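You operate a simulated robot arm through the tools that you are given. There is no shell and no other tool. Be economical: measure what you need, move in short steps, check, and stop when the job is done.

The job below is to be done with a simulated robot arm. You get a single attempt, and the scene is never put back.

TASK
Open the upper right bench drawer, take the yellow tin from there and leave it on the cream cover, then shut the drawer. Then open the rack drawer, take the yellow bottle and leave it in the inside of the rack drawer, then shut the drawer. Then open the right door of the low cupboard, put the wide wooden block on the upper right shelf of the low cupboard, then shut the door. Keep to this order. Set down upright: yellow bottle.

It is judged by the outcome, as a careful person would: the job done as asked, and still so three seconds after it is handed in. It fails if anything else is knocked over, pushed out of place, dropped, spilled or broken. A push-on lid holds only when it is set on centred and level and pressed home; a screw cap is set on level and turned clockwise until tight.

THE ROBOT
A 7-joint arm with a two-finger parallel gripper on a trunk, on a base that drives. Base frame: it is fixed to the floor where the robot stands at the start and does not move with it; the origin is under the middle of the robot, x ahead of it, y to its left, z up; the surface under the hand at the start is at about z = 800. Lengths are in mm, angles in degrees, forces in N, time in s.
With the tool pointing down near the work surface it reaches from about 360 to 780 mm from the robot's upright axis, wherever it stands. Its first joint turns from -143.0 to 143.0 degrees. Places, roughly: inside of the rack drawer [3100, 900, 500]; rack drawer [3000, 800, 600]; right door of the low cupboard [-1700, 3300, 400]; upper right bench drawer [700, 100, 700]; upper right shelf of the low cupboard [-1900, 3500, 400]; wide wooden block [-1750, 3750, 1000]; yellow bottle (7x7x16 cm) [400, 2900, 600]; yellow tin (7x7x6 cm) [800, 0, 600]. Payload 3 kg.
The tool frame sits at the grasp point between the pads (the TCP): z along the fingers, y along the line on which they close. The tips reach 30 mm beyond it. The gripper opens to 110 mm. The fingers are 20 mm wide and 10 mm thick; the gripper's body (48 by 112 mm) begins 55 mm behind the TCP.
Orientation is told as [roll, pitch, yaw] about the base's x, y, z axes, in that order, counted from this pose: with the fingers straight down and closing along the base's y, the tool's x points along the base's -x, its y along +y and its z along -z.

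THE INTERFACE
- The arm moves only by the tool nudge_tool. Its argument "steps" is a list of rows, each an object (a shift or turn left out is 0, a gripper value left out holds the last) with "rotation": the turn, a rotation vector about the base's x, y, z in degrees, a list of three; "dp": the shift along the base's x, y, z in mm, a list of three; "hand": the closure in counts, from 0 (fully open) to 255 (shut). In form: [{"rotation": [ax, ay, az], "dp": [tx, ty, tz], "hand": hand}, ...]. A call has 1 to 12 rows; each row shifts and turns the commanded pose from where the row before left it. Rows are played at 5 a second. More than 50 mm and 8.6 degrees between two rows, or a gripper value outside its range, and nothing of the call is played. A pose out of reach is approached as far as the arm can. The call stops where the force on the tool passes 40 N (or 10 N more than at its start, if that is more) or the arm is blocked; 0.2 s more then pass. Each finger travels about 153 mm/s and halts on what it meets, pressing with about 37 N; the grip force reading is that of the motor and also rises with nothing between the fingers. The clock runs only during rows and for 0.2 s after the last one: add rows that do not move to give the fingers time. The reply holds the time, the measured pose of the TCP, the force on the tool along the base axes, the opening and the grip force, in the units named above and with some noise, with the torque about the TCP (base axes, N m) and any sound that the robot's microphone picked up, and new pictures: "pictures" is both (left out), scene, wrist or none.
- Cameras (640 x 400 px; columns grow to the right, rows downward): "scene" is now at [551.9, 181.9, 1172.4]; the picture's right is [0.00, -0.17, 0.99], its down [-0.50, 0.85, 0.15] and it looks along [-0.86, -0.50, -0.08] (base axes); focal length 214 px, centre (320, 200). "wrist" rides on the gripper at [72, 17, -103] in the tool frame; the picture's right is [-0.23, 0.97, 0.00], its down [-0.76, -0.18, -0.62] and it looks along [-0.61, -0.14, 0.78] (tool axes); focal length 222 px, centre (320, 200). There is no depth. A picture from a camera that has moved, and an enlarged one, comes with that camera's place and axes in the base frame and with its lens.
- lift_body(by): slides the trunk up (or, below 0, down) by that many mm; the arm and the scene camera ride with it, the base frame stays. It gives what a move gives, with no picture.
- roll_base(legs): drives the robot by 1 to 6 legs, each [ahead, turn to the left] in mm and degrees, along the robot's own axes; the way and the turn of a leg run together, so that a leg with both is an arc; at most 1500 mm and 180 degrees a leg. The arm and the cameras ride along, it lands a little off, and it stops where it bumps. It gives what a move gives, and a new picture of the scene camera.
- pan_tilt(pan, tilt): turns the head with the scene camera to pan (to the left, within 80 degrees either way) and tilt (down, from -29 to 69), counted from straight ahead of the robot. It gives what a move gives, and a new picture of the scene camera.
- close_up(camera, box): a new picture of the part [left, top, right, bottom] of that camera's present view, enlarged. No time passes.
- hand_in(): hands the job in; it is judged then, once.

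Go step by step. Nothing tells you exact positions but the pictures and the camera data: compare them with the known pose of the tool, close in by small moves and look again before you grip or let go. The budget is 186 turns and 260 pictures, counting those below and the enlarged ones. Unless the task says otherwise, let go and move clear before handing in.

The tools are called after "Call:" as name(argument=value, ...) on one line, values as JSON. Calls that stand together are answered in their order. nudge_tool: Moves the arm, as the interface text tells. Its arguments: {"type":"object","properties":{"steps":{"type":"array","items":{"type":"object","properties":{"rotation":{"type":"array","items":{"type":"number"}},"dp":{"type":"array","items":{"type":"number"}},"hand":{"type":"number"}}}},"pictures":{"type":"string","enum":["both","scene","wrist","none"]}},"required":["steps"]} The other tools are called the same way: lift_body (by) slides the trunk up or down; roll_base (legs) drives the base; pan_tilt (pan, tilt) turns the head that bears the scene camera; close_up (camera, box) takes an enlarged picture of a part of a camera's view; hand_in () hands the job in.

At the start:

```text
t: 0.0
position: [530.2, 247.3, 1053.6]
tcp_rot: [0.0, 0.1, 0.3]
force: [0.0, 0.7, 0.7]
ft_torque: [0.0, 0.03, 0.01]
finger_gap: 110.0
gripper_force: 0.0
trunk travel left (down, up): [-225.0, 265.0]
robot x, y, heading: [-1.2, -8.5, 0.0]
head pan, tilt: [-80.2, 60.0]
```

scene: 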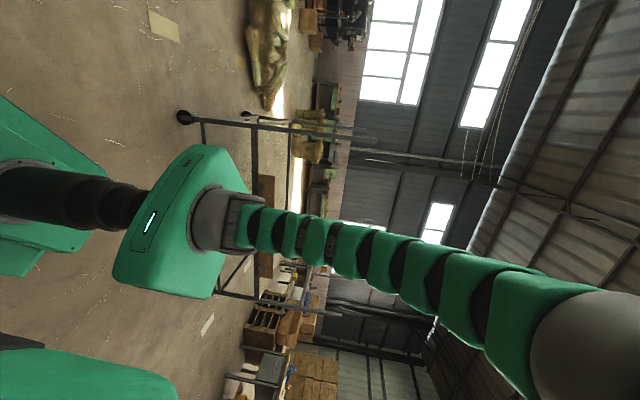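
wrist: 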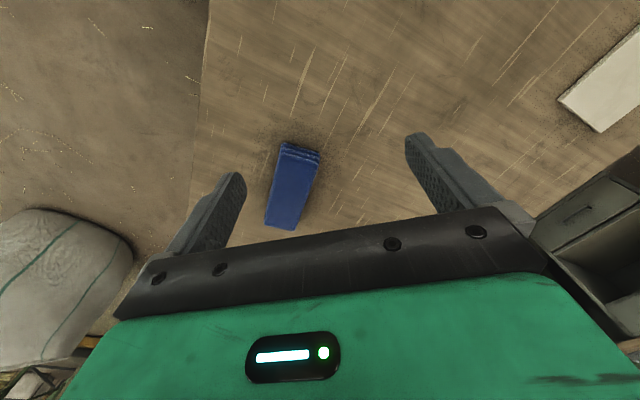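

I can see only the robot's own arm and the hall in the scene picture, and a blue object on the bench in the wrist picture. I'll turn the head toward the bench first.

Call:
pan_tilt(pan=0, tilt=40)

```text
t: 1.5
position: [530.4, 247.7, 1055.3]
tcp_rot: [-0.1, 0.1, 0.2]
force: [0.2, -0.6, 0.6]
ft_torque: [0.0, -0.01, -0.03]
finger_gap: 110.0
gripper_force: 0.0
trunk travel left (down, up): [-225.0, 265.0]
robot x, y, heading: [-0.4, -8.2, -0.5]
head pan, tilt: [0.0, 40.0]
camera scene: at [578.3, 247.5, 1099.1], right [0.0, -1.0, 0.0], down [-0.77, 0.0, 0.64], along [-0.64, 0.0, -0.77], focal length 214 px, centre (320, 200)
```

scene: 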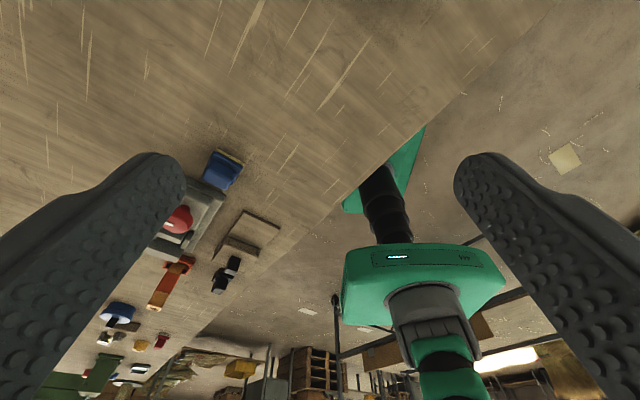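

The scene camera turns out to ride at the hand: tilt 0 is along the fingers, and negative tilt looks ahead. I'll tilt it up to see the bench front.

Call:
pan_tilt(pan=0, tilt=-29)

Call:
close_up(camera="wrist", box=[0, 0, 640, 400])

```text
t: 2.9
position: [529.3, 246.4, 1054.1]
tcp_rot: [0.0, 0.0, 0.2]
force: [-0.6, 0.9, 1.3]
ft_torque: [-0.02, 0.01, -0.02]
finger_gap: 109.9
gripper_force: 0.0
trunk travel left (down, up): [-225.0, 265.0]
robot x, y, heading: [-1.2, -12.7, -0.0]
head pan, tilt: [0.0, -28.6]
camera scene: at [682.1, 247.9, 1117.1], right [0.0, -1.0, 0.0], down [-0.88, 0.0, -0.48], along [0.48, 0.0, -0.88], focal length 214 px, centre (320, 200)
```

scene: 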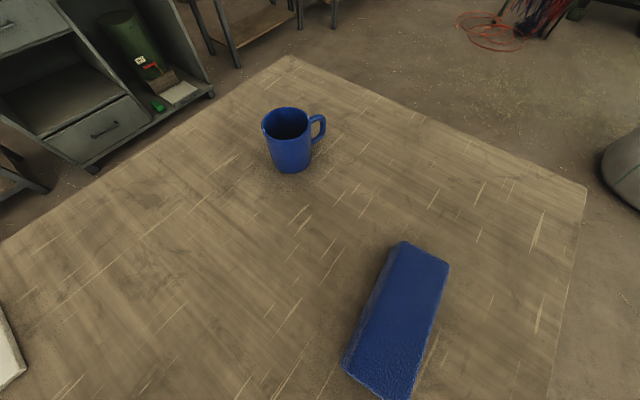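

```text
1.00 times, centred on (320, 200) of wrist (not enlarged: the box is as wide or as high as the picture)
camera zoom: at [458.3, 264.6, 1156.9], right [0.22, 0.97, 0.0], down [0.76, -0.18, 0.62], along [0.61, -0.14, -0.78], focal length 222 px, centre (320, 200)
```

zoom: 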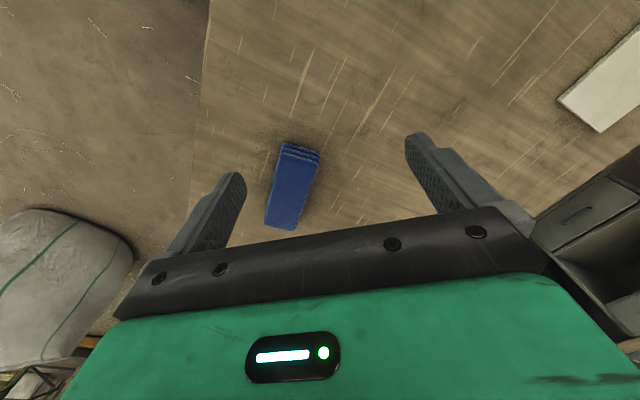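

I see the bench (turned about 35°, its front edge running from roughly (510,70) to (880,-215)), with a blue mug and blue block on it and a pale slab near (640,680). I'll level the hand to look around with the head camera.

Call:
nudge_tool(steps=[{"rotation": [0, -8.5, 0]}, {"rotation": [0, -8.5, 0]}, {"rotation": [0, -8.5, 0]}, {"rotation": [0, -8.5, 0]}, {"rotation": [0, -8.5, 0]}, {"rotation": [0, -8.5, 0]}, {"rotation": [0, -8.5, 0]}, {"rotation": [0, -8.5, 0]}, {"rotation": [0, -8.5, 0]}, {"rotation": [0, -8.5, 0]}], pictures="none")

Call:
pan_tilt(pan=0, tilt=25)

Call:
pan_tilt(pan=75, tilt=15)

Call:
pan_tilt(pan=-75, tilt=15)

```text
t: 5.1
position: [529.9, 249.2, 1054.6]
tcp_rot: [-3.5, -85.2, 3.6]
force: [1.1, -0.8, -0.1]
ft_torque: [-0.03, -0.02, 0.02]
finger_gap: 110.1
gripper_force: 0.0
trunk travel left (down, up): [-225.0, 265.0]
robot x, y, heading: [-0.4, -13.6, -0.1]
head pan, tilt: [0.0, -28.6]
```

```text
t: 6.3
position: [530.9, 247.4, 1055.0]
tcp_rot: [-2.1, -84.9, 2.0]
force: [0.2, 0.1, 0.3]
ft_torque: [0.01, 0.0, -0.02]
finger_gap: 110.2
gripper_force: 0.1
trunk travel left (down, up): [-225.0, 265.0]
robot x, y, heading: [1.5, -12.1, 0.1]
head pan, tilt: [0.0, 25.0]
camera scene: at [500.4, 247.8, 1127.2], right [0.0, -1.0, 0.0], down [-0.5, 0.0, -0.87], along [0.87, 0.0, -0.5], focal length 214 px, centre (320, 200)
```

scene: 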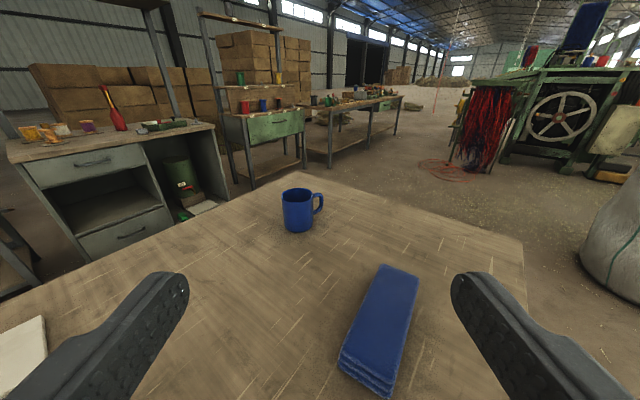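

```text
t: 7.8
position: [530.4, 247.0, 1053.8]
tcp_rot: [-1.9, -84.9, 2.0]
force: [-0.1, 0.7, 0.1]
ft_torque: [-0.02, 0.0, 0.0]
finger_gap: 109.9
gripper_force: 0.0
trunk travel left (down, up): [-225.0, 265.0]
robot x, y, heading: [-2.5, -13.7, 0.0]
head pan, tilt: [75.0, 15.0]
camera scene: at [434.2, 338.1, 1148.9], right [0.96, -0.26, -0.08], down [-0.15, -0.25, -0.96], along [0.23, 0.93, -0.28], focal length 214 px, centre (320, 200)
```

scene: 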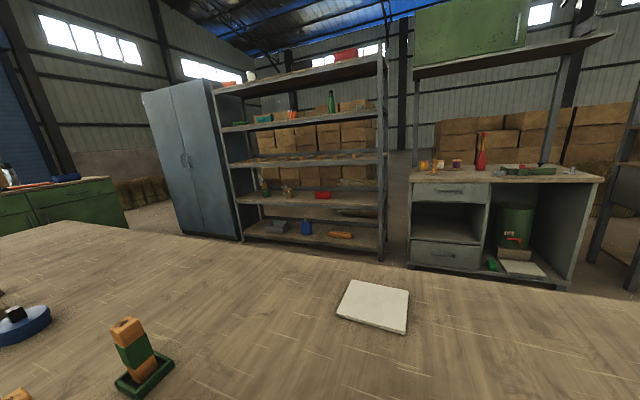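

```text
t: 10.2
position: [529.0, 247.4, 1054.7]
tcp_rot: [-2.0, -84.8, 2.0]
force: [-0.2, 0.0, -0.2]
ft_torque: [0.03, 0.0, -0.05]
finger_gap: 109.9
gripper_force: 0.1
trunk travel left (down, up): [-225.0, 265.0]
robot x, y, heading: [-2.0, -11.0, -0.1]
head pan, tilt: [-75.0, 15.0]
camera scene: at [434.2, 157.7, 1149.5], right [-0.96, -0.26, 0.09], down [-0.15, 0.25, -0.96], along [0.23, -0.93, -0.28], focal length 214 px, centre (320, 200)
```

scene: 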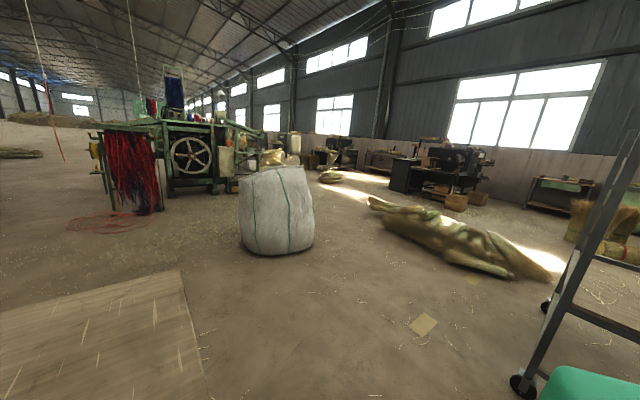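

The hand camera now serves as a good look-around: the cream slab lies near (640,680) on the bench, the rack with a green drawer is ahead, the shelf unit and cupboards are to the left. I'll drive round to face the bench's front, right part.

Call:
roll_base(legs=[[0, -73], [670, 0], [0, 126.5]])

Call:
pan_tilt(pan=0, tilt=45)

```text
t: 12.5
position: [578.9, -151.4, 1058.5]
tcp_rot: [-9.7, -85.7, -29.8]
force: [1.1, 1.5, 0.0]
ft_torque: [-0.06, -0.02, -0.21]
finger_gap: 110.0
gripper_force: 0.0
trunk travel left (down, up): [-225.0, 265.0]
robot x, y, heading: [13.1, 0.0, -39.3]
head pan, tilt: [-75.0, 15.0]
stopped in leg 1: the robot was blocked; the commanded pose is now the measured one
camera scene: at [447.6, -156.9, 1152.7], right [-0.91, 0.41, 0.08], down [0.04, 0.27, -0.96], along [-0.42, -0.87, -0.26], focal length 214 px, centre (320, 200)
```

scene: 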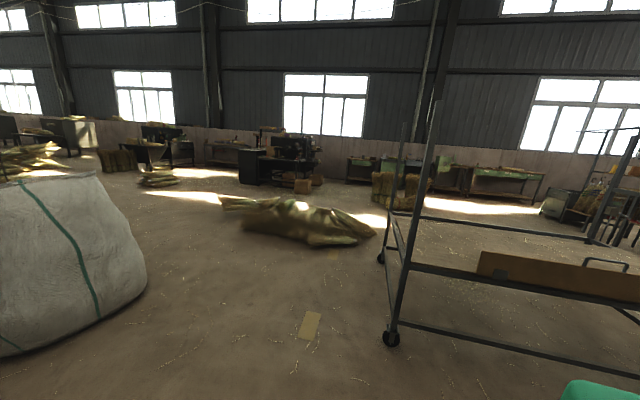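

```text
t: 13.9
position: [577.6, -153.5, 1059.0]
tcp_rot: [-9.3, -85.9, -30.3]
force: [0.4, -0.6, -0.1]
ft_torque: [-0.02, -0.01, -0.01]
finger_gap: 109.9
gripper_force: 0.1
trunk travel left (down, up): [-225.0, 265.0]
robot x, y, heading: [13.1, 1.0, -39.3]
head pan, tilt: [0.0, 45.0]
camera scene: at [544.7, -123.5, 1101.7], right [-0.64, -0.77, 0.01], down [-0.59, 0.48, -0.65], along [0.5, -0.42, -0.76], focal length 214 px, centre (320, 200)
```

scene: 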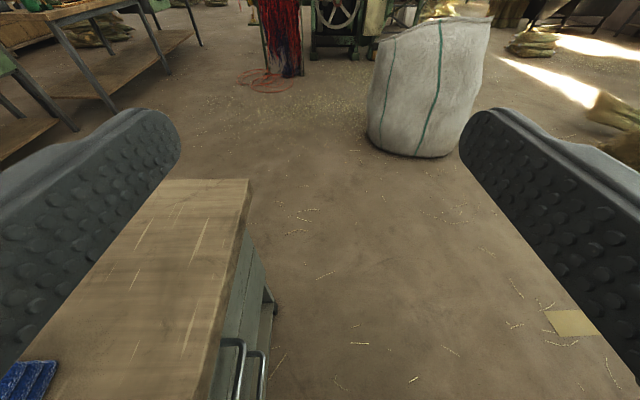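

The bench's right front with U-shaped drawer handles is visible, and the robot's base touched something turning. I'll turn back, reverse away from the bench, then go round to its front.

Call:
roll_base(legs=[[0, 39], [-350, 0], [0, -50], [845, 0], [0, 103.5]])

```text
t: 20.0
position: [221.8, -174.4, 1075.2]
tcp_rot: [60.9, -86.1, -106.7]
force: [3.0, 3.6, 1.1]
ft_torque: [-0.08, 0.03, -0.33]
finger_gap: 109.9
gripper_force: 0.3
trunk travel left (down, up): [-225.0, 265.0]
robot x, y, heading: [-323.8, 10.9, -41.6]
head pan, tilt: [0.0, 45.0]
stopped in leg 3: the robot was blocked; the commanded pose is now the measured one
camera scene: at [190.0, -141.6, 1116.1], right [-0.71, -0.7, -0.06], down [-0.48, 0.55, -0.68], along [0.51, -0.46, -0.73], focal length 214 px, centre (320, 200)
```

scene: 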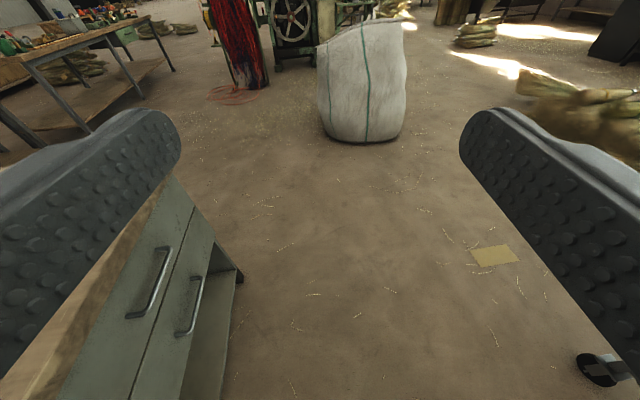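

The upper drawer's handle appears at about (570,-10,710). The base was blocked again, so I'll look around to see by what.

Call:
pan_tilt(pan=80, tilt=40)

Call:
pan_tilt(pan=-80, tilt=40)

```text
t: 21.5
position: [220.8, -176.4, 1077.4]
tcp_rot: [62.2, -86.1, -108.0]
force: [0.8, -0.8, 0.0]
ft_torque: [0.01, -0.01, -0.01]
finger_gap: 110.3
gripper_force: 0.0
trunk travel left (down, up): [-225.0, 265.0]
robot x, y, heading: [-326.9, 11.7, -41.5]
head pan, tilt: [80.0, 40.0]
camera scene: at [201.5, -38.8, 1131.5], right [0.56, -0.83, -0.04], down [-0.51, -0.31, -0.8], along [0.65, 0.47, -0.6], focal length 214 px, centre (320, 200)
```

scene: 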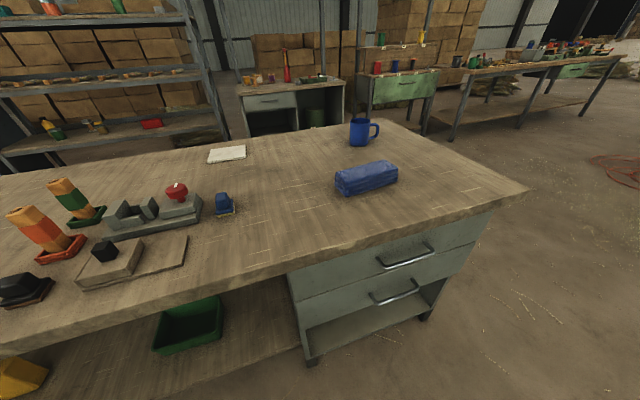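

```text
t: 23.9
position: [220.6, -177.4, 1075.8]
tcp_rot: [62.4, -86.1, -108.1]
force: [0.2, -0.4, -0.3]
ft_torque: [-0.01, 0.0, -0.02]
finger_gap: 109.8
gripper_force: 0.1
trunk travel left (down, up): [-225.0, 265.0]
robot x, y, heading: [-325.5, 12.9, -41.4]
head pan, tilt: [-80.0, 40.0]
camera scene: at [81.8, -155.3, 1121.4], right [-0.81, 0.58, 0.02], down [0.39, 0.57, -0.72], along [-0.43, -0.58, -0.69], focal length 214 px, centre (320, 200)
```

scene: 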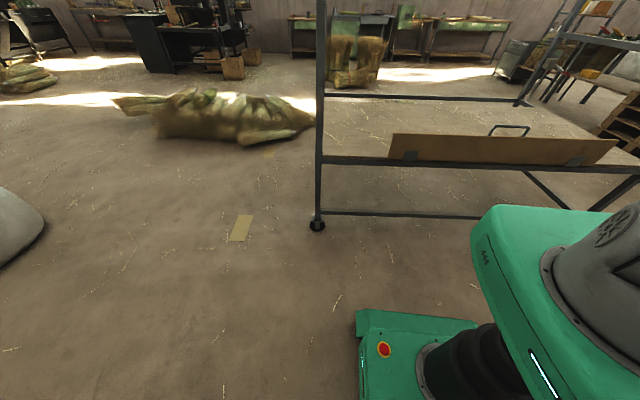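

The right pedestal's two drawers are clear in view; the robot is only hindered from turning further right. I'll drive straight ahead parallel to the bench, then turn left to face the drawers.

Call:
roll_base(legs=[[730, 0], [0, 95], [-120, 0]])

Call:
pan_tilt(pan=0, tilt=40)

```text
t: 31.9
position: [382.1, 91.9, 1078.9]
tcp_rot: [64.2, -86.0, -17.0]
force: [0.4, -0.1, 0.1]
ft_torque: [0.02, 0.02, 0.09]
finger_gap: 110.2
gripper_force: 0.0
trunk travel left (down, up): [-225.0, 265.0]
robot x, y, heading: [250.7, -493.7, 51.4]
head pan, tilt: [-80.0, 40.0]
stopped in leg 2: the robot was blocked; the commanded pose is now the measured one
camera scene: at [370.8, -51.1, 1123.2], right [-0.54, -0.84, 0.02], down [-0.59, 0.36, -0.72], along [0.6, -0.4, -0.69], focal length 214 px, centre (320, 200)
```

scene: 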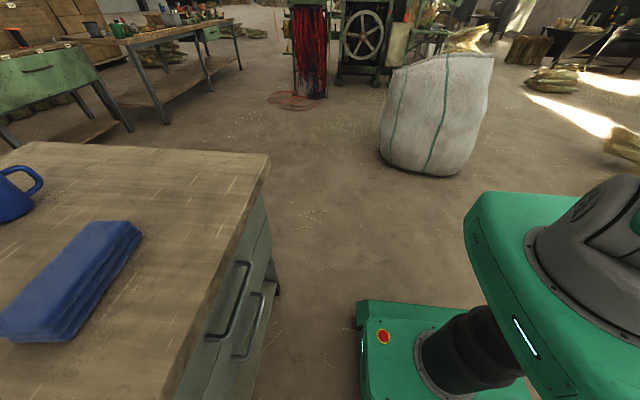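

```text
t: 33.4
position: [382.0, 91.2, 1077.9]
tcp_rot: [63.3, -86.1, -16.3]
force: [0.0, -0.1, 0.3]
ft_torque: [0.0, 0.0, 0.01]
finger_gap: 110.0
gripper_force: 0.0
trunk travel left (down, up): [-225.0, 265.0]
robot x, y, heading: [253.2, -490.5, 51.4]
head pan, tilt: [0.0, 40.0]
camera scene: at [357.2, 57.5, 1125.8], right [0.73, -0.68, -0.06], down [-0.49, -0.46, -0.74], along [0.48, 0.57, -0.66], focal length 214 px, centre (320, 200)
```

scene: 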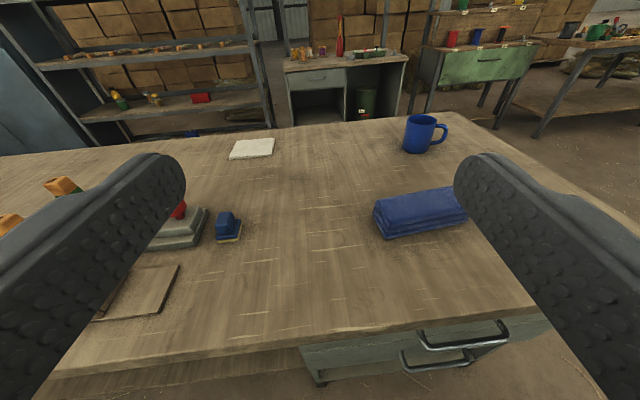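

I'm facing the drawers; by several sightings the upper drawer's handle bar is at about (580,-10,715), running along the front. I'll bring the hand in front of the bench and roll it so the fingers close vertically.

Call:
nudge_tool(steps=[{"rotation": [1.35, -1.03, 5.6], "dp": [11.5, -25, -7]}, {"rotation": [5.16, 6.76, 0], "dp": [11.5, -25, -7]}, {"rotation": [5.16, 6.76, 0], "dp": [11.5, -20, -7]}, {"rotation": [5.16, 6.76, 0], "dp": [11.5, -20, -7]}, {"rotation": [5.16, 6.76, 0], "dp": [11.5, -20, -7]}, {"rotation": [5.16, 6.76, 0], "dp": [11.5, -20, -7]}, {"rotation": [5.16, 6.76, 0], "dp": [11.5, -17, -7]}, {"rotation": [5.16, 6.76, 0], "dp": [11.5, -17, -7]}, {"rotation": [5.16, 6.76, 0], "dp": [11.5, -17, -7]}, {"rotation": [5.16, 6.76, 0], "dp": [11.5, -17, -7]}, {"rotation": [5.16, 6.76, 0], "dp": [11.5, -17, -7]}, {"rotation": [0.97, 1.27, 0], "dp": [11.5, -17, -7]}])

```text
t: 36.0
position: [516.9, -22.4, 1240.2]
tcp_rot: [89.4, -21.5, -36.9]
force: [-2.3, 1.3, -0.3]
ft_torque: [0.01, 0.03, -0.16]
finger_gap: 110.2
gripper_force: 0.1
out of reach, approached as far as the arm can: row 1, 2, 3, 4, 5, 6, 7, 8, 9, 10, 11, 12
trunk travel left (down, up): [-225.0, 265.0]
robot x, y, heading: [251.9, -489.4, 51.4]
head pan, tilt: [0.0, 40.0]
camera scene: at [525.9, -84.2, 1257.1], right [0.29, -0.23, -0.93], down [-0.96, -0.09, -0.28], along [-0.02, 0.97, -0.24], focal length 214 px, centre (320, 200)
camera wrist: at [396.2, -60.4, 1229.0], right [-0.11, 0.1, 0.99], down [0.24, -0.96, 0.12], along [0.96, 0.25, 0.08], focal length 222 px, centre (320, 200)
```

scene: 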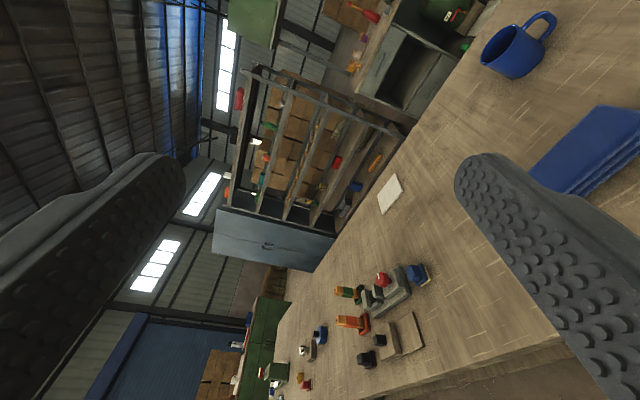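
wrist: 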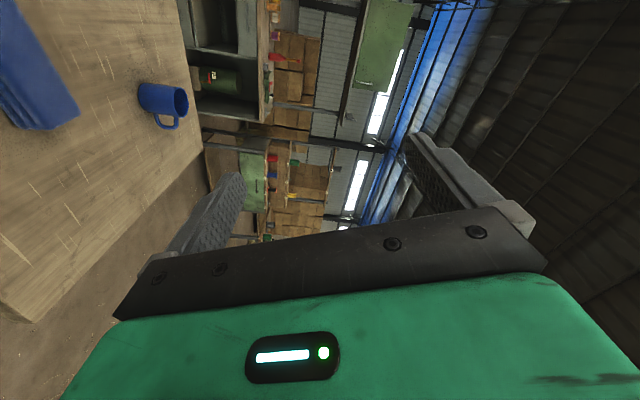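

The arm couldn't follow that combined path well and ended raised. I'll send a small move to see where the arm settles.

Call:
nudge_tool(steps=[{"dp": [0, 0, 0]}, {"dp": [0, 0, 0]}, {"dp": [0, 0, 0]}, {"dp": [0, 0, 0]}], pictures="none")

```text
t: 37.0
position: [518.0, -23.6, 1240.3]
tcp_rot: [89.6, -21.5, -36.8]
force: [-0.6, -0.2, 0.1]
ft_torque: [-0.03, 0.0, 0.01]
finger_gap: 110.2
gripper_force: 0.1
trunk travel left (down, up): [-225.0, 265.0]
robot x, y, heading: [253.6, -492.1, 51.6]
head pan, tilt: [0.0, 40.0]
```

The hand now points level along the bench normal, with about 21° of roll left. I'll back it in front of the bench edge and lower it.

Call:
nudge_tool(steps=[{"dp": [-8, -28, -20]}, {"dp": [-8, -28, -30]}, {"dp": [-8, -28, -40]}, {"dp": [0, 0, -48]}, {"dp": [0, 0, -48]}, {"dp": [0, 0, -48]}], pictures="scene")

```text
t: 38.4
position: [533.1, 22.6, 1177.9]
tcp_rot: [89.5, -21.5, -36.9]
force: [0.3, -1.7, 0.9]
ft_torque: [-0.05, 0.02, 0.04]
finger_gap: 110.2
gripper_force: 0.0
out of reach, approached as far as the arm can: row 1, 2, 3, 4, 5, 6
trunk travel left (down, up): [-225.0, 265.0]
robot x, y, heading: [253.0, -489.0, 51.6]
head pan, tilt: [0.0, 40.0]
camera scene: at [541.9, -38.3, 1195.1], right [0.29, -0.23, -0.93], down [-0.96, -0.09, -0.28], along [-0.02, 0.97, -0.24], focal length 214 px, centre (320, 200)
```

scene: 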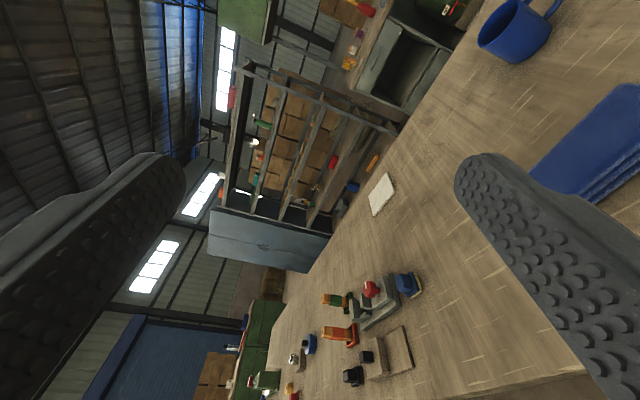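

With a level hand the arm can't come this close to its trunk. I'll back the base off 220 mm and lower the trunk.

Call:
roll_base(legs=[[-220, 0]])

Call:
lift_body(by=-225)

Call:
nudge_tool(steps=[{"rotation": [4.3, 5.7, 0], "dp": [0, 0, -30]}, {"rotation": [4.3, 5.7, 0], "dp": [0, 0, -40]}, {"rotation": [4.3, 5.7, 0], "dp": [0, 0, -40]}])

```text
t: 40.1
position: [393.8, -148.6, 1176.7]
tcp_rot: [89.4, -21.6, -36.9]
force: [0.3, 0.1, -0.2]
ft_torque: [0.01, 0.0, 0.02]
finger_gap: 110.0
gripper_force: 0.0
trunk travel left (down, up): [-225.0, 265.0]
robot x, y, heading: [113.7, -665.0, 51.6]
head pan, tilt: [0.0, 40.0]
camera scene: at [403.8, -210.8, 1194.3], right [0.29, -0.23, -0.93], down [-0.96, -0.09, -0.28], along [-0.02, 0.97, -0.24], focal length 214 px, centre (320, 200)
```

scene: 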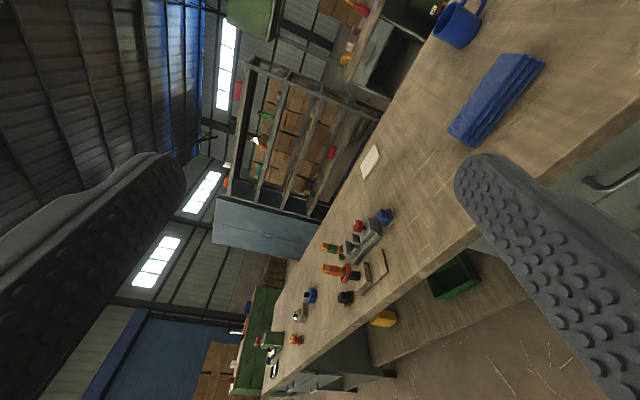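

```text
t: 42.5
position: [393.7, -149.9, 953.1]
tcp_rot: [89.4, -21.5, -36.9]
force: [0.2, 1.1, 0.5]
ft_torque: [-0.03, 0.01, 0.01]
finger_gap: 109.8
gripper_force: 0.1
trunk travel left (down, up): [0.0, 490.0]
robot x, y, heading: [113.5, -664.5, 51.6]
head pan, tilt: [0.0, 40.0]
```

```text
t: 43.3
position: [456.7, -156.4, 925.5]
tcp_rot: [89.6, 0.0, -37.0]
force: [-0.7, 0.2, 0.5]
ft_torque: [-0.03, 0.04, -0.03]
finger_gap: 109.8
gripper_force: 0.0
out of reach, approached as far as the arm can: row 1, 2, 3
trunk travel left (down, up): [0.0, 490.0]
robot x, y, heading: [112.3, -665.5, 51.6]
head pan, tilt: [0.0, 40.0]
camera scene: at [469.4, -219.3, 924.9], right [0.0, -0.01, -1.0], down [-1.0, -0.05, 0.0], along [-0.05, 1.0, -0.01], focal length 214 px, centre (320, 200)
camera wrist: at [338.1, -194.2, 941.4], right [0.19, -0.13, 0.97], down [0.23, -0.96, -0.17], along [0.95, 0.26, -0.15], focal length 222 px, centre (320, 200)
```

scene: 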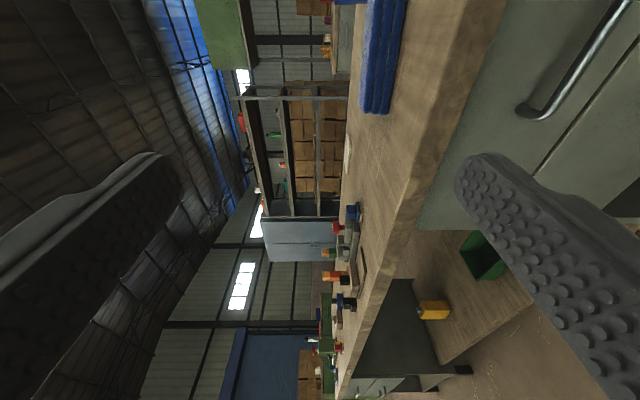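
wrist: 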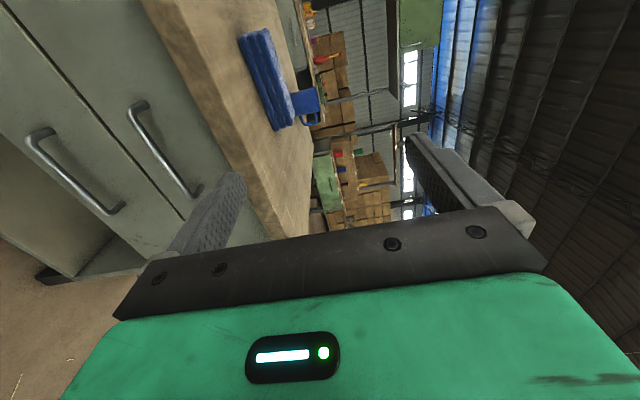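

The hand is now level and rolled with fingers closing vertically; the upper handle runs from about (523,13) to (632,-68) at z≈708. I'll descend to a spot about 100 mm in front of it.

Call:
nudge_tool(steps=[{"dp": [10, 8, -36]}, {"dp": [10, 8, -36]}, {"dp": [10, 8, -36]}, {"dp": [10, 8, -36]}, {"dp": [10, 8, -36]}, {"dp": [10, 8, -36]}])

```text
t: 44.7
position: [518.5, -104.8, 719.5]
tcp_rot: [89.5, -0.3, -37.0]
force: [-0.1, -0.4, -0.2]
ft_torque: [0.01, -0.01, 0.0]
finger_gap: 110.0
gripper_force: 0.0
out of reach, approached as far as the arm can: row 2
trunk travel left (down, up): [0.0, 490.0]
robot x, y, heading: [116.5, -663.4, 51.5]
head pan, tilt: [0.0, 40.0]
camera scene: at [529.7, -168.4, 718.7], right [0.0, -0.01, -1.0], down [-1.0, -0.05, 0.0], along [-0.05, 1.0, -0.01], focal length 214 px, centre (320, 200)
camera wrist: at [398.4, -143.2, 735.1], right [0.18, -0.13, 0.97], down [0.23, -0.96, -0.17], along [0.95, 0.26, -0.15], focal length 222 px, centre (320, 200)
```

scene: 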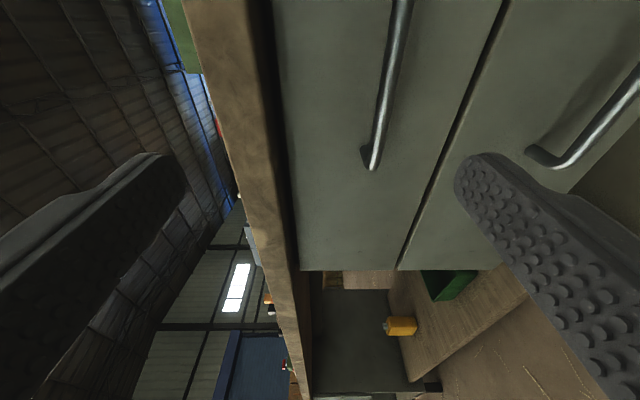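
wrist: 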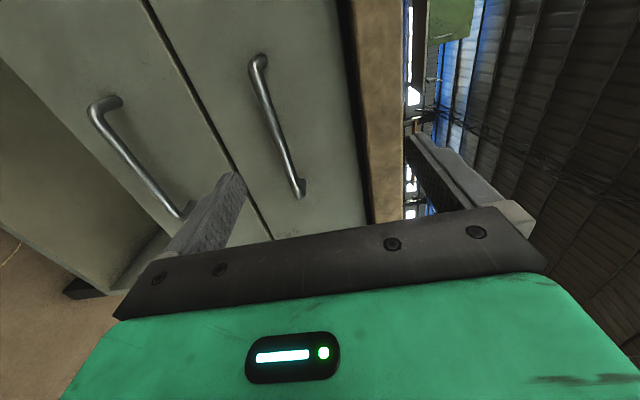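

Triangulating both cameras puts the handle at z≈660, mid at about (634,10). I'll lower, shift and approach to within 40 mm, then check.

Call:
nudge_tool(steps=[{"dp": [9, -7, -30]}, {"dp": [10, -7, -30]}, {"dp": [15, 20, 0]}, {"dp": [15, 20, 0]}, {"dp": [15, 20, 0]}, {"dp": [15, 20, 0]}])

```text
t: 46.1
position: [596.6, -38.1, 658.1]
tcp_rot: [89.5, 0.0, -36.8]
force: [-0.3, 0.4, -0.6]
ft_torque: [-0.01, 0.02, -0.03]
finger_gap: 109.9
gripper_force: 0.1
trunk travel left (down, up): [0.0, 490.0]
robot x, y, heading: [112.9, -665.2, 51.3]
head pan, tilt: [0.0, 40.0]
camera scene: at [609.4, -102.5, 658.9], right [0.0, -0.01, -1.0], down [-1.0, -0.05, 0.0], along [-0.05, 1.0, -0.01], focal length 214 px, centre (320, 200)
camera wrist: at [478.1, -77.2, 675.3], right [0.18, -0.13, 0.97], down [0.23, -0.96, -0.17], along [0.95, 0.26, -0.15], focal length 222 px, centre (320, 200)
```

scene: 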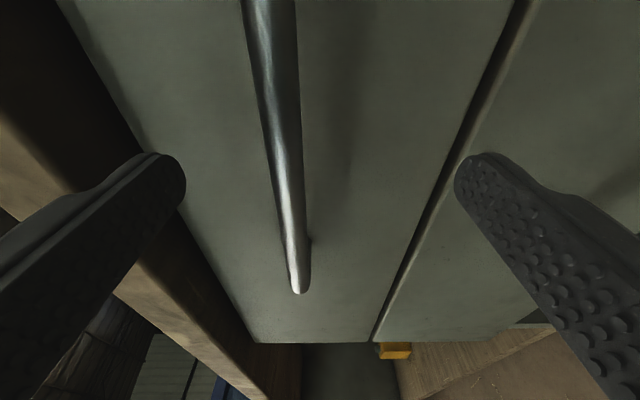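
wrist: 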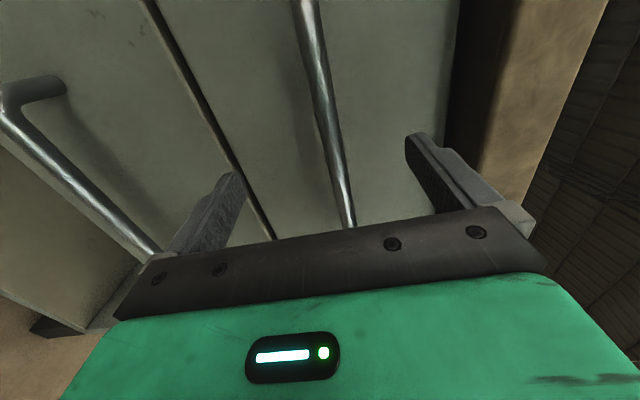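

The bar is between the fingers, ~25 mm ahead and ~12 mm above the TCP. I'll move in, and close.

Call:
nudge_tool(steps=[{"dp": [0, 0, 12]}, {"dp": [8, 11, 0]}, {"dp": [7, 9, 0]}, {"hand": 255}, {"hand": 255}, {"hand": 255}, {"hand": 255}])

```text
t: 47.7
position: [612.8, -19.6, 670.0]
tcp_rot: [89.4, -0.2, -36.9]
force: [0.7, 0.0, -2.5]
ft_torque: [0.08, 0.1, -0.03]
finger_gap: 11.6
gripper_force: 44.8
trunk travel left (down, up): [0.0, 490.0]
robot x, y, heading: [111.4, -662.8, 51.6]
head pan, tilt: [0.0, 40.0]
camera scene: at [624.7, -82.6, 670.3], right [0.0, -0.01, -1.0], down [-1.0, -0.05, 0.0], along [-0.05, 1.0, -0.01], focal length 214 px, centre (320, 200)
camera wrist: at [493.5, -57.4, 686.8], right [0.19, -0.13, 0.97], down [0.23, -0.96, -0.17], along [0.95, 0.26, -0.15], focal length 222 px, centre (320, 200)
```

scene: 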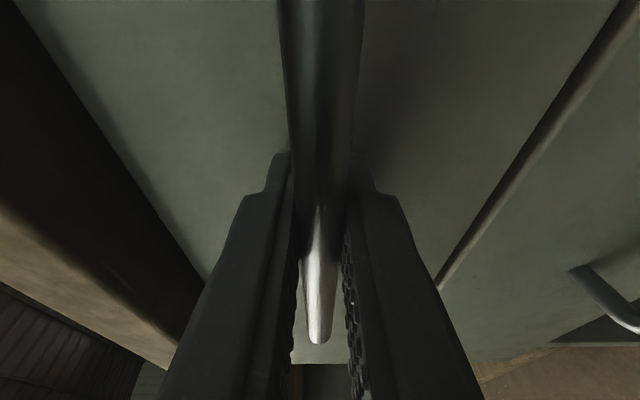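
wrist: 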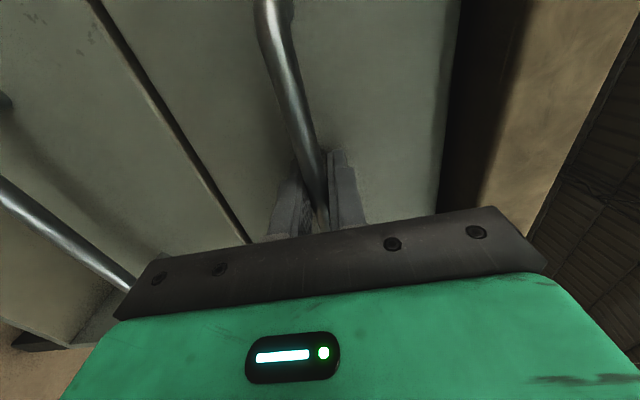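

The bar is gripped (gap 11.6 mm). I'll try a short pull with the arm first.

Call:
nudge_tool(steps=[{"dp": [-12, -16, 0]}, {"dp": [-12, -16, 0]}, {"dp": [-12, -16, 0]}, {"dp": [-12, -16, 0]}], pictures="none")

Call:
roll_base(legs=[[-230, 0]])

```text
t: 48.7
position: [563.2, -82.7, 670.2]
tcp_rot: [89.5, -0.2, -36.9]
force: [-1.7, 1.1, 2.9]
ft_torque: [0.09, 0.19, 0.45]
finger_gap: 11.8
gripper_force: 45.6
trunk travel left (down, up): [0.0, 490.0]
robot x, y, heading: [106.2, -662.7, 51.7]
head pan, tilt: [0.0, 40.0]
```

```text
t: 50.3
position: [439.5, -241.5, 669.2]
tcp_rot: [89.5, -0.2, -36.9]
force: [0.2, -1.8, -9.0]
ft_torque: [-0.08, 0.36, 0.34]
finger_gap: 11.4
gripper_force: 45.7
trunk travel left (down, up): [0.0, 490.0]
robot x, y, heading: [-10.8, -818.7, 51.0]
head pan, tilt: [0.0, 40.0]
stopped in leg 1: the force on the tool passed its limit at 210 N (the readings are from after the stop); the commanded pose is now the measured one
camera scene: at [451.6, -305.0, 670.7], right [0.0, -0.01, -1.0], down [-1.0, -0.05, 0.0], along [-0.05, 1.0, -0.01], focal length 214 px, centre (320, 200)
```

scene: 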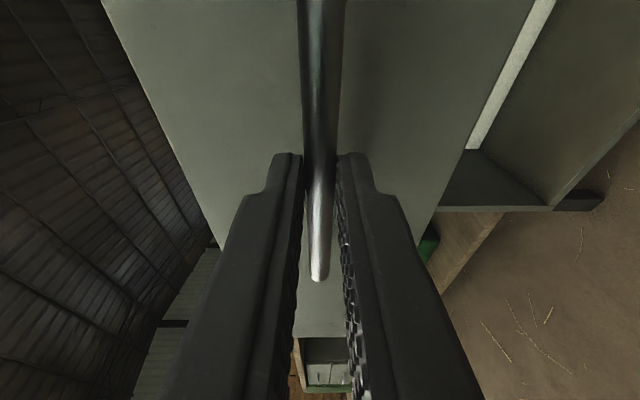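

The drawer is fully open (281 mm, hit its stop). I'll let go, retreat, and raise to look in.

Call:
nudge_tool(steps=[{"hand": 0}, {"hand": 0}, {"hand": 0}, {"dp": [-18, -24, 0]}, {"dp": [-18, -24, 0]}, {"dp": [-12, -16, 0]}], pictures="none")

Call:
lift_body(by=300)

Call:
pan_tilt(pan=-50, tilt=0)

```text
t: 51.7
position: [390.5, -305.2, 673.8]
tcp_rot: [89.8, -0.2, -37.0]
force: [-0.3, 0.9, 0.7]
ft_torque: [-0.03, 0.02, 0.02]
finger_gap: 110.0
gripper_force: 0.0
trunk travel left (down, up): [0.0, 490.0]
robot x, y, heading: [-14.9, -822.8, 51.4]
head pan, tilt: [0.0, 40.0]
```

```text
t: 54.7
position: [391.5, -304.5, 971.4]
tcp_rot: [89.7, -0.3, -37.0]
force: [-0.6, 1.0, 0.3]
ft_torque: [-0.01, 0.01, -0.02]
finger_gap: 109.9
gripper_force: 0.1
trunk travel left (down, up): [-300.0, 190.0]
robot x, y, heading: [-16.9, -820.1, 51.3]
head pan, tilt: [0.0, 40.0]
```

```text
t: 55.9
position: [391.1, -304.4, 971.7]
tcp_rot: [89.7, -0.3, -36.9]
force: [0.3, -0.2, 0.2]
ft_torque: [0.01, 0.0, 0.01]
finger_gap: 110.2
gripper_force: 0.1
trunk travel left (down, up): [-300.0, 190.0]
robot x, y, heading: [-14.3, -828.1, 51.5]
head pan, tilt: [-50.0, 0.0]
camera scene: at [438.1, -428.8, 904.2], right [-0.46, -0.62, -0.64], down [-0.8, 0.6, 0.0], along [0.39, 0.51, -0.77], focal length 214 px, centre (320, 200)
```

scene: 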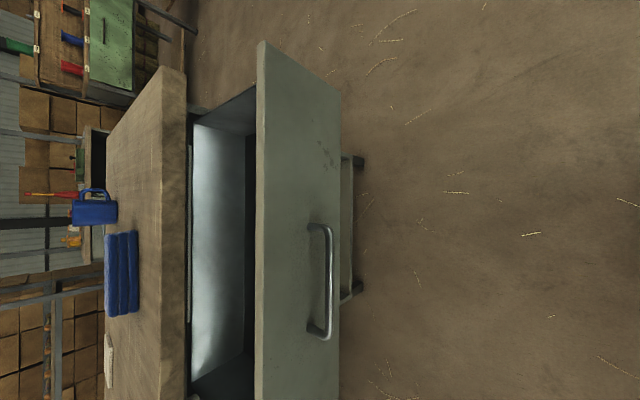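

I can see into the drawer's edge. I'll drive 200 mm forward and turn the hand down above the open drawer.

Call:
nudge_tool(steps=[{"rotation": [-6.8, 5.1, 0], "dp": [5, 7, 5]}, {"rotation": [-6.8, 5.1, 0], "dp": [5, 7, 5]}, {"rotation": [-6.8, 5.1, 0], "dp": [5, 7, 5]}, {"rotation": [-6.8, 5.1, 0], "dp": [5, 7, 5]}, {"rotation": [-6.8, 5.1, 0], "dp": [5, 7, 5]}, {"rotation": [-6.8, 5.1, 0], "dp": [5, 7, 5]}, {"rotation": [-6.8, 5.1, 0]}, {"rotation": [-6.8, 5.1, 0]}, {"rotation": [-6.8, 5.1, 0]}, {"rotation": [-6.8, 5.1, 0]}, {"rotation": [-4, 3, 0]}], pictures="none")

Call:
roll_base(legs=[[200, 0]])

Call:
pan_tilt(pan=0, tilt=0)

```text
t: 58.3
position: [420.9, -261.2, 1004.0]
tcp_rot: [-0.3, -0.2, -36.6]
force: [-0.1, 0.5, -0.2]
ft_torque: [0.0, -0.03, 0.02]
finger_gap: 110.0
gripper_force: 0.1
trunk travel left (down, up): [-300.0, 190.0]
robot x, y, heading: [-15.3, -826.8, 51.2]
head pan, tilt: [-50.0, 0.0]
```

```text
t: 59.9
position: [547.1, -102.3, 1003.5]
tcp_rot: [-0.3, -0.1, -36.4]
force: [-0.1, -0.2, -0.6]
ft_torque: [0.0, 0.0, 0.01]
finger_gap: 110.0
gripper_force: 0.1
trunk travel left (down, up): [-300.0, 190.0]
robot x, y, heading: [115.0, -660.1, 51.5]
head pan, tilt: [-50.0, 0.0]
camera scene: at [597.6, -223.5, 1074.7], right [-0.38, -0.51, 0.77], down [-0.8, 0.6, 0.0], along [-0.46, -0.62, -0.64], focal length 214 px, centre (320, 200)
```

scene: 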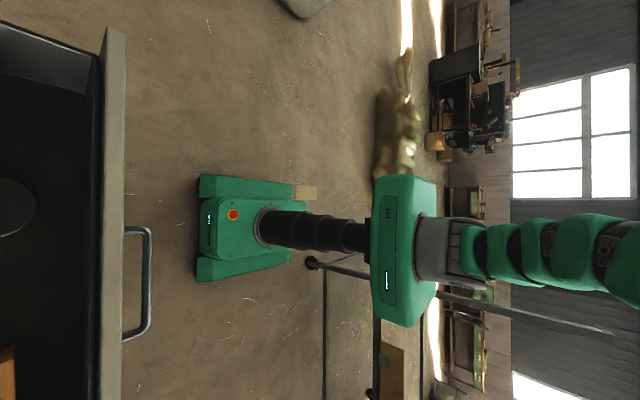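

```text
t: 61.1
position: [548.3, -102.7, 1001.8]
tcp_rot: [-0.2, -0.1, -36.5]
force: [-0.5, 0.0, 0.1]
ft_torque: [0.03, 0.02, -0.01]
finger_gap: 109.8
gripper_force: 0.0
trunk travel left (down, up): [-300.0, 190.0]
robot x, y, heading: [111.1, -664.9, 51.5]
head pan, tilt: [0.0, 0.0]
camera scene: at [638.7, -168.1, 1042.6], right [-0.6, -0.8, 0.01], down [-0.8, 0.6, 0.0], along [0.0, -0.01, -1.0], focal length 214 px, centre (320, 200)
```

scene: 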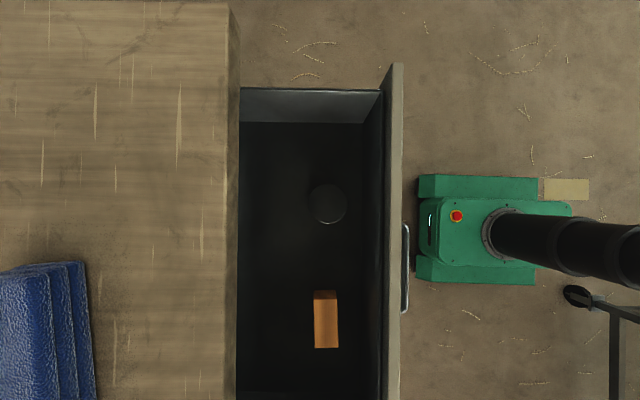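

The open drawer holds a dark round object at (328,204) and an orange box at (326,320). I'll zoom in to tell which is the yellow tin.

Call:
close_up(camera="scene", box=[240, 150, 400, 250])

Call:
close_up(camera="scene", box=[240, 260, 400, 360])

Call:
close_up(camera="wrist", box=[0, 0, 640, 400])

```text
4.00 times, centred on (320, 200) of scene
camera zoom: at [638.7, -168.1, 1042.6], right [-0.6, -0.8, 0.01], down [-0.8, 0.6, 0.0], along [0.0, -0.01, -1.0], focal length 858 px, centre (320, 200)
```

zoom: 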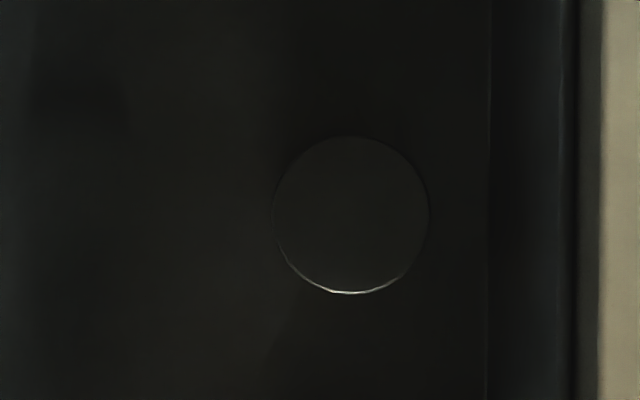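

```text
4.00 times, centred on (320, 310) of scene
camera zoom: at [638.7, -168.1, 1042.6], right [-0.6, -0.8, 0.01], down [-0.8, 0.6, 0.0], along [0.0, -0.01, -1.0], focal length 858 px, centre (320, -240)
```

zoom: 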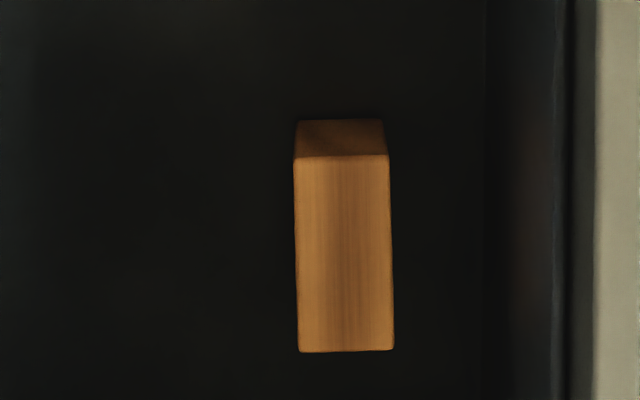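

```text
1.00 times, centred on (320, 200) of wrist (not enlarged: the box is as wide or as high as the picture)
camera zoom: at [501.0, -45.1, 1104.9], right [0.76, 0.65, 0.0], down [0.51, -0.59, 0.63], along [0.4, -0.48, -0.78], focal length 222 px, centre (320, 200)
```

zoom: 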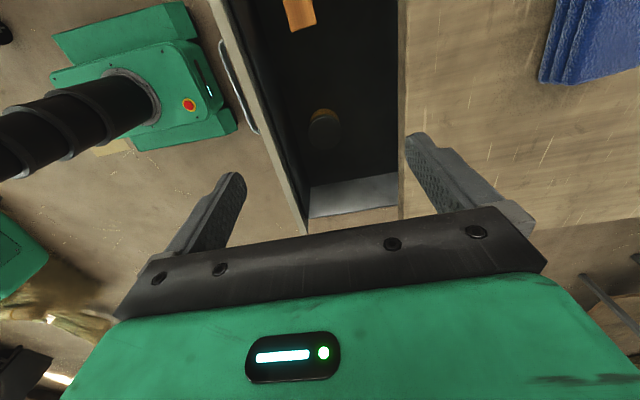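

The round object is the tin (metal lid, yellow side), centred at about (625,-179) with its top at z≈658. I'll move above it and go partway down.

Call:
nudge_tool(steps=[{"dp": [39, -38, 0]}, {"dp": [38, -38, 0]}, {"dp": [0, 0, -48]}, {"dp": [0, 0, -48]}, {"dp": [0, 0, -48]}, {"dp": [0, 0, -48]}, {"dp": [0, 0, -48]}])

```text
refused: row 1 steps farther than a row can; nothing moved
```

Call:
nudge_tool(steps=[{"dp": [26, -25, 0]}, {"dp": [26, -26, 0]}, {"dp": [25, -25, 0]}, {"dp": [0, 0, -48]}, {"dp": [0, 0, -48]}, {"dp": [0, 0, -48]}, {"dp": [0, 0, -48]}, {"dp": [0, 0, -48]}])

```text
t: 62.9
position: [625.7, -179.6, 763.4]
tcp_rot: [-0.2, -0.1, -36.5]
force: [0.0, 0.5, 0.1]
ft_torque: [0.02, -0.01, -0.01]
finger_gap: 110.0
gripper_force: 0.1
trunk travel left (down, up): [-300.0, 190.0]
robot x, y, heading: [115.3, -666.5, 51.1]
head pan, tilt: [0.0, 0.0]
camera scene: at [716.0, -244.4, 803.3], right [-0.6, -0.8, 0.0], down [-0.8, 0.6, 0.0], along [0.0, -0.01, -1.0], focal length 214 px, centre (320, 200)
camera wrist: at [578.2, -121.5, 865.6], right [0.76, 0.65, 0.0], down [0.51, -0.59, 0.63], along [0.4, -0.48, -0.78], focal length 222 px, centre (320, 200)
```

scene: 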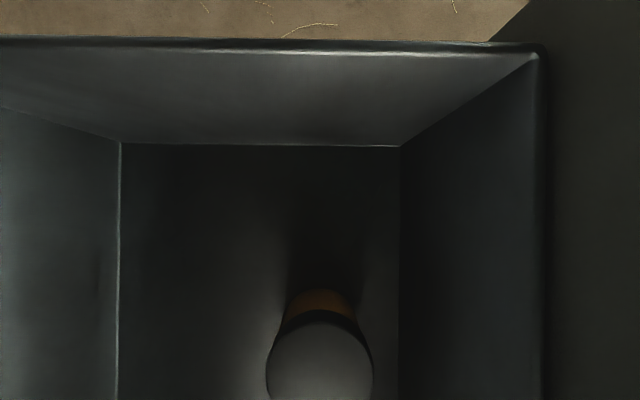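
wrist: 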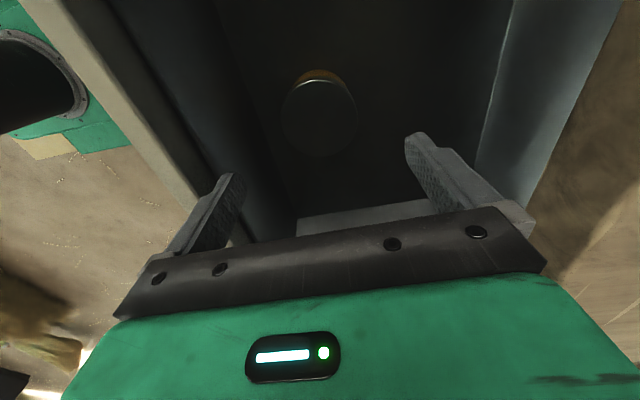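

The tin's lid centre sits at about (623,-176), top z≈660, right under the hand. I'll descend to z≈640 and grip.

Call:
nudge_tool(steps=[{"dp": [-2, 3, -40]}, {"dp": [0, 0, -40]}, {"dp": [0, 0, -25]}, {"dp": [0, 0, -18]}, {"hand": 255}, {"hand": 255}, {"hand": 255}, {"hand": 255}])

```text
t: 64.7
position: [623.4, -177.1, 640.4]
tcp_rot: [-0.2, -0.1, -36.5]
force: [0.2, 0.2, -0.5]
ft_torque: [0.02, 0.0, 0.02]
finger_gap: 67.3
gripper_force: 36.5
trunk travel left (down, up): [-300.0, 190.0]
robot x, y, heading: [118.1, -662.1, 51.4]
head pan, tilt: [0.0, 0.0]
camera scene: at [714.0, -241.4, 679.7], right [-0.6, -0.8, 0.01], down [-0.8, 0.6, 0.0], along [0.0, -0.01, -1.0], focal length 214 px, centre (320, 200)
camera wrist: at [576.3, -118.5, 742.0], right [0.76, 0.65, 0.0], down [0.51, -0.59, 0.63], along [0.4, -0.48, -0.78], focal length 222 px, centre (320, 200)
```

scene: 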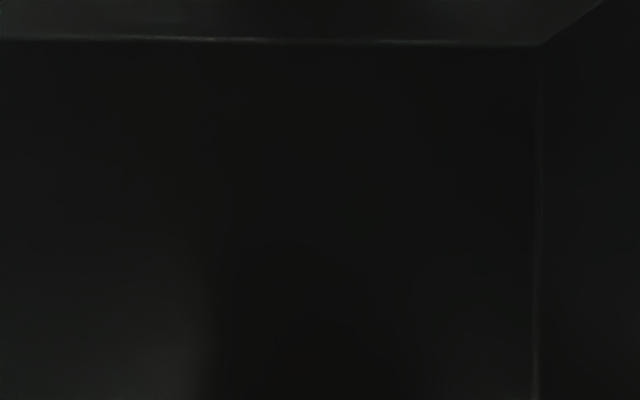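
wrist: 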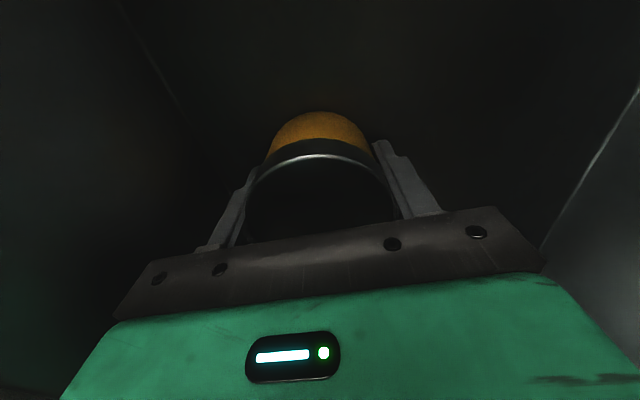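

The yellow tin is gripped (gap 67 mm). I'll lift it straight up out of the drawer, draw the arm in and raise the trunk for travelling.

Call:
nudge_tool(steps=[{"dp": [0, 0, 20]}, {"dp": [0, 0, 40]}, {"dp": [0, 0, 48]}, {"dp": [0, 0, 48]}, {"dp": [0, 0, 48]}, {"dp": [0, 0, 48]}, {"dp": [0, 0, 48]}, {"dp": [0, 0, 40]}, {"dp": [-28, -37, 0]}, {"dp": [-28, -37, 0]}, {"dp": [-28, -37, 0]}, {"dp": [-28, -37, 0]}])

Call:
lift_body(by=150)

```text
t: 67.3
position: [510.6, -323.8, 979.9]
tcp_rot: [-0.2, -0.1, -36.6]
force: [0.1, 0.4, -2.2]
ft_torque: [-0.01, 0.0, 0.01]
finger_gap: 67.4
gripper_force: 37.9
trunk travel left (down, up): [-300.0, 190.0]
robot x, y, heading: [116.0, -660.7, 51.4]
head pan, tilt: [0.0, 0.0]
camera scene: at [601.6, -390.2, 1020.9], right [-0.6, -0.8, 0.0], down [-0.8, 0.6, 0.0], along [0.0, 0.0, -1.0], focal length 214 px, centre (320, 200)
camera wrist: at [463.9, -267.3, 1083.1], right [0.76, 0.65, 0.0], down [0.51, -0.59, 0.63], along [0.4, -0.48, -0.78], focal length 222 px, centre (320, 200)
```

scene: 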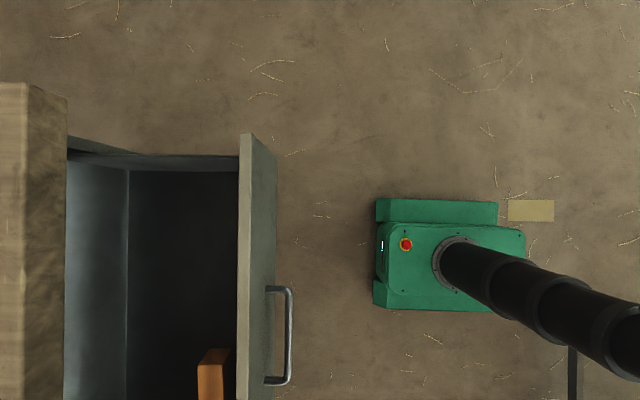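
wrist: 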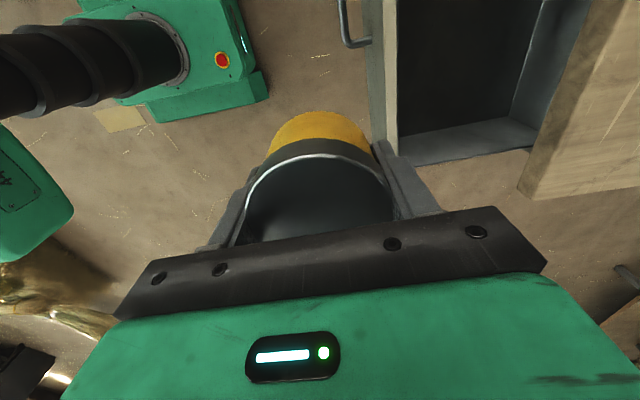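

```text
t: 69.0
position: [512.3, -325.2, 1131.2]
tcp_rot: [-0.3, -0.1, -36.5]
force: [0.6, 0.8, -1.4]
ft_torque: [0.0, 0.0, -0.01]
finger_gap: 66.9
gripper_force: 37.0
trunk travel left (down, up): [-450.0, 40.0]
robot x, y, heading: [114.1, -661.8, 51.2]
head pan, tilt: [0.0, 0.0]
```

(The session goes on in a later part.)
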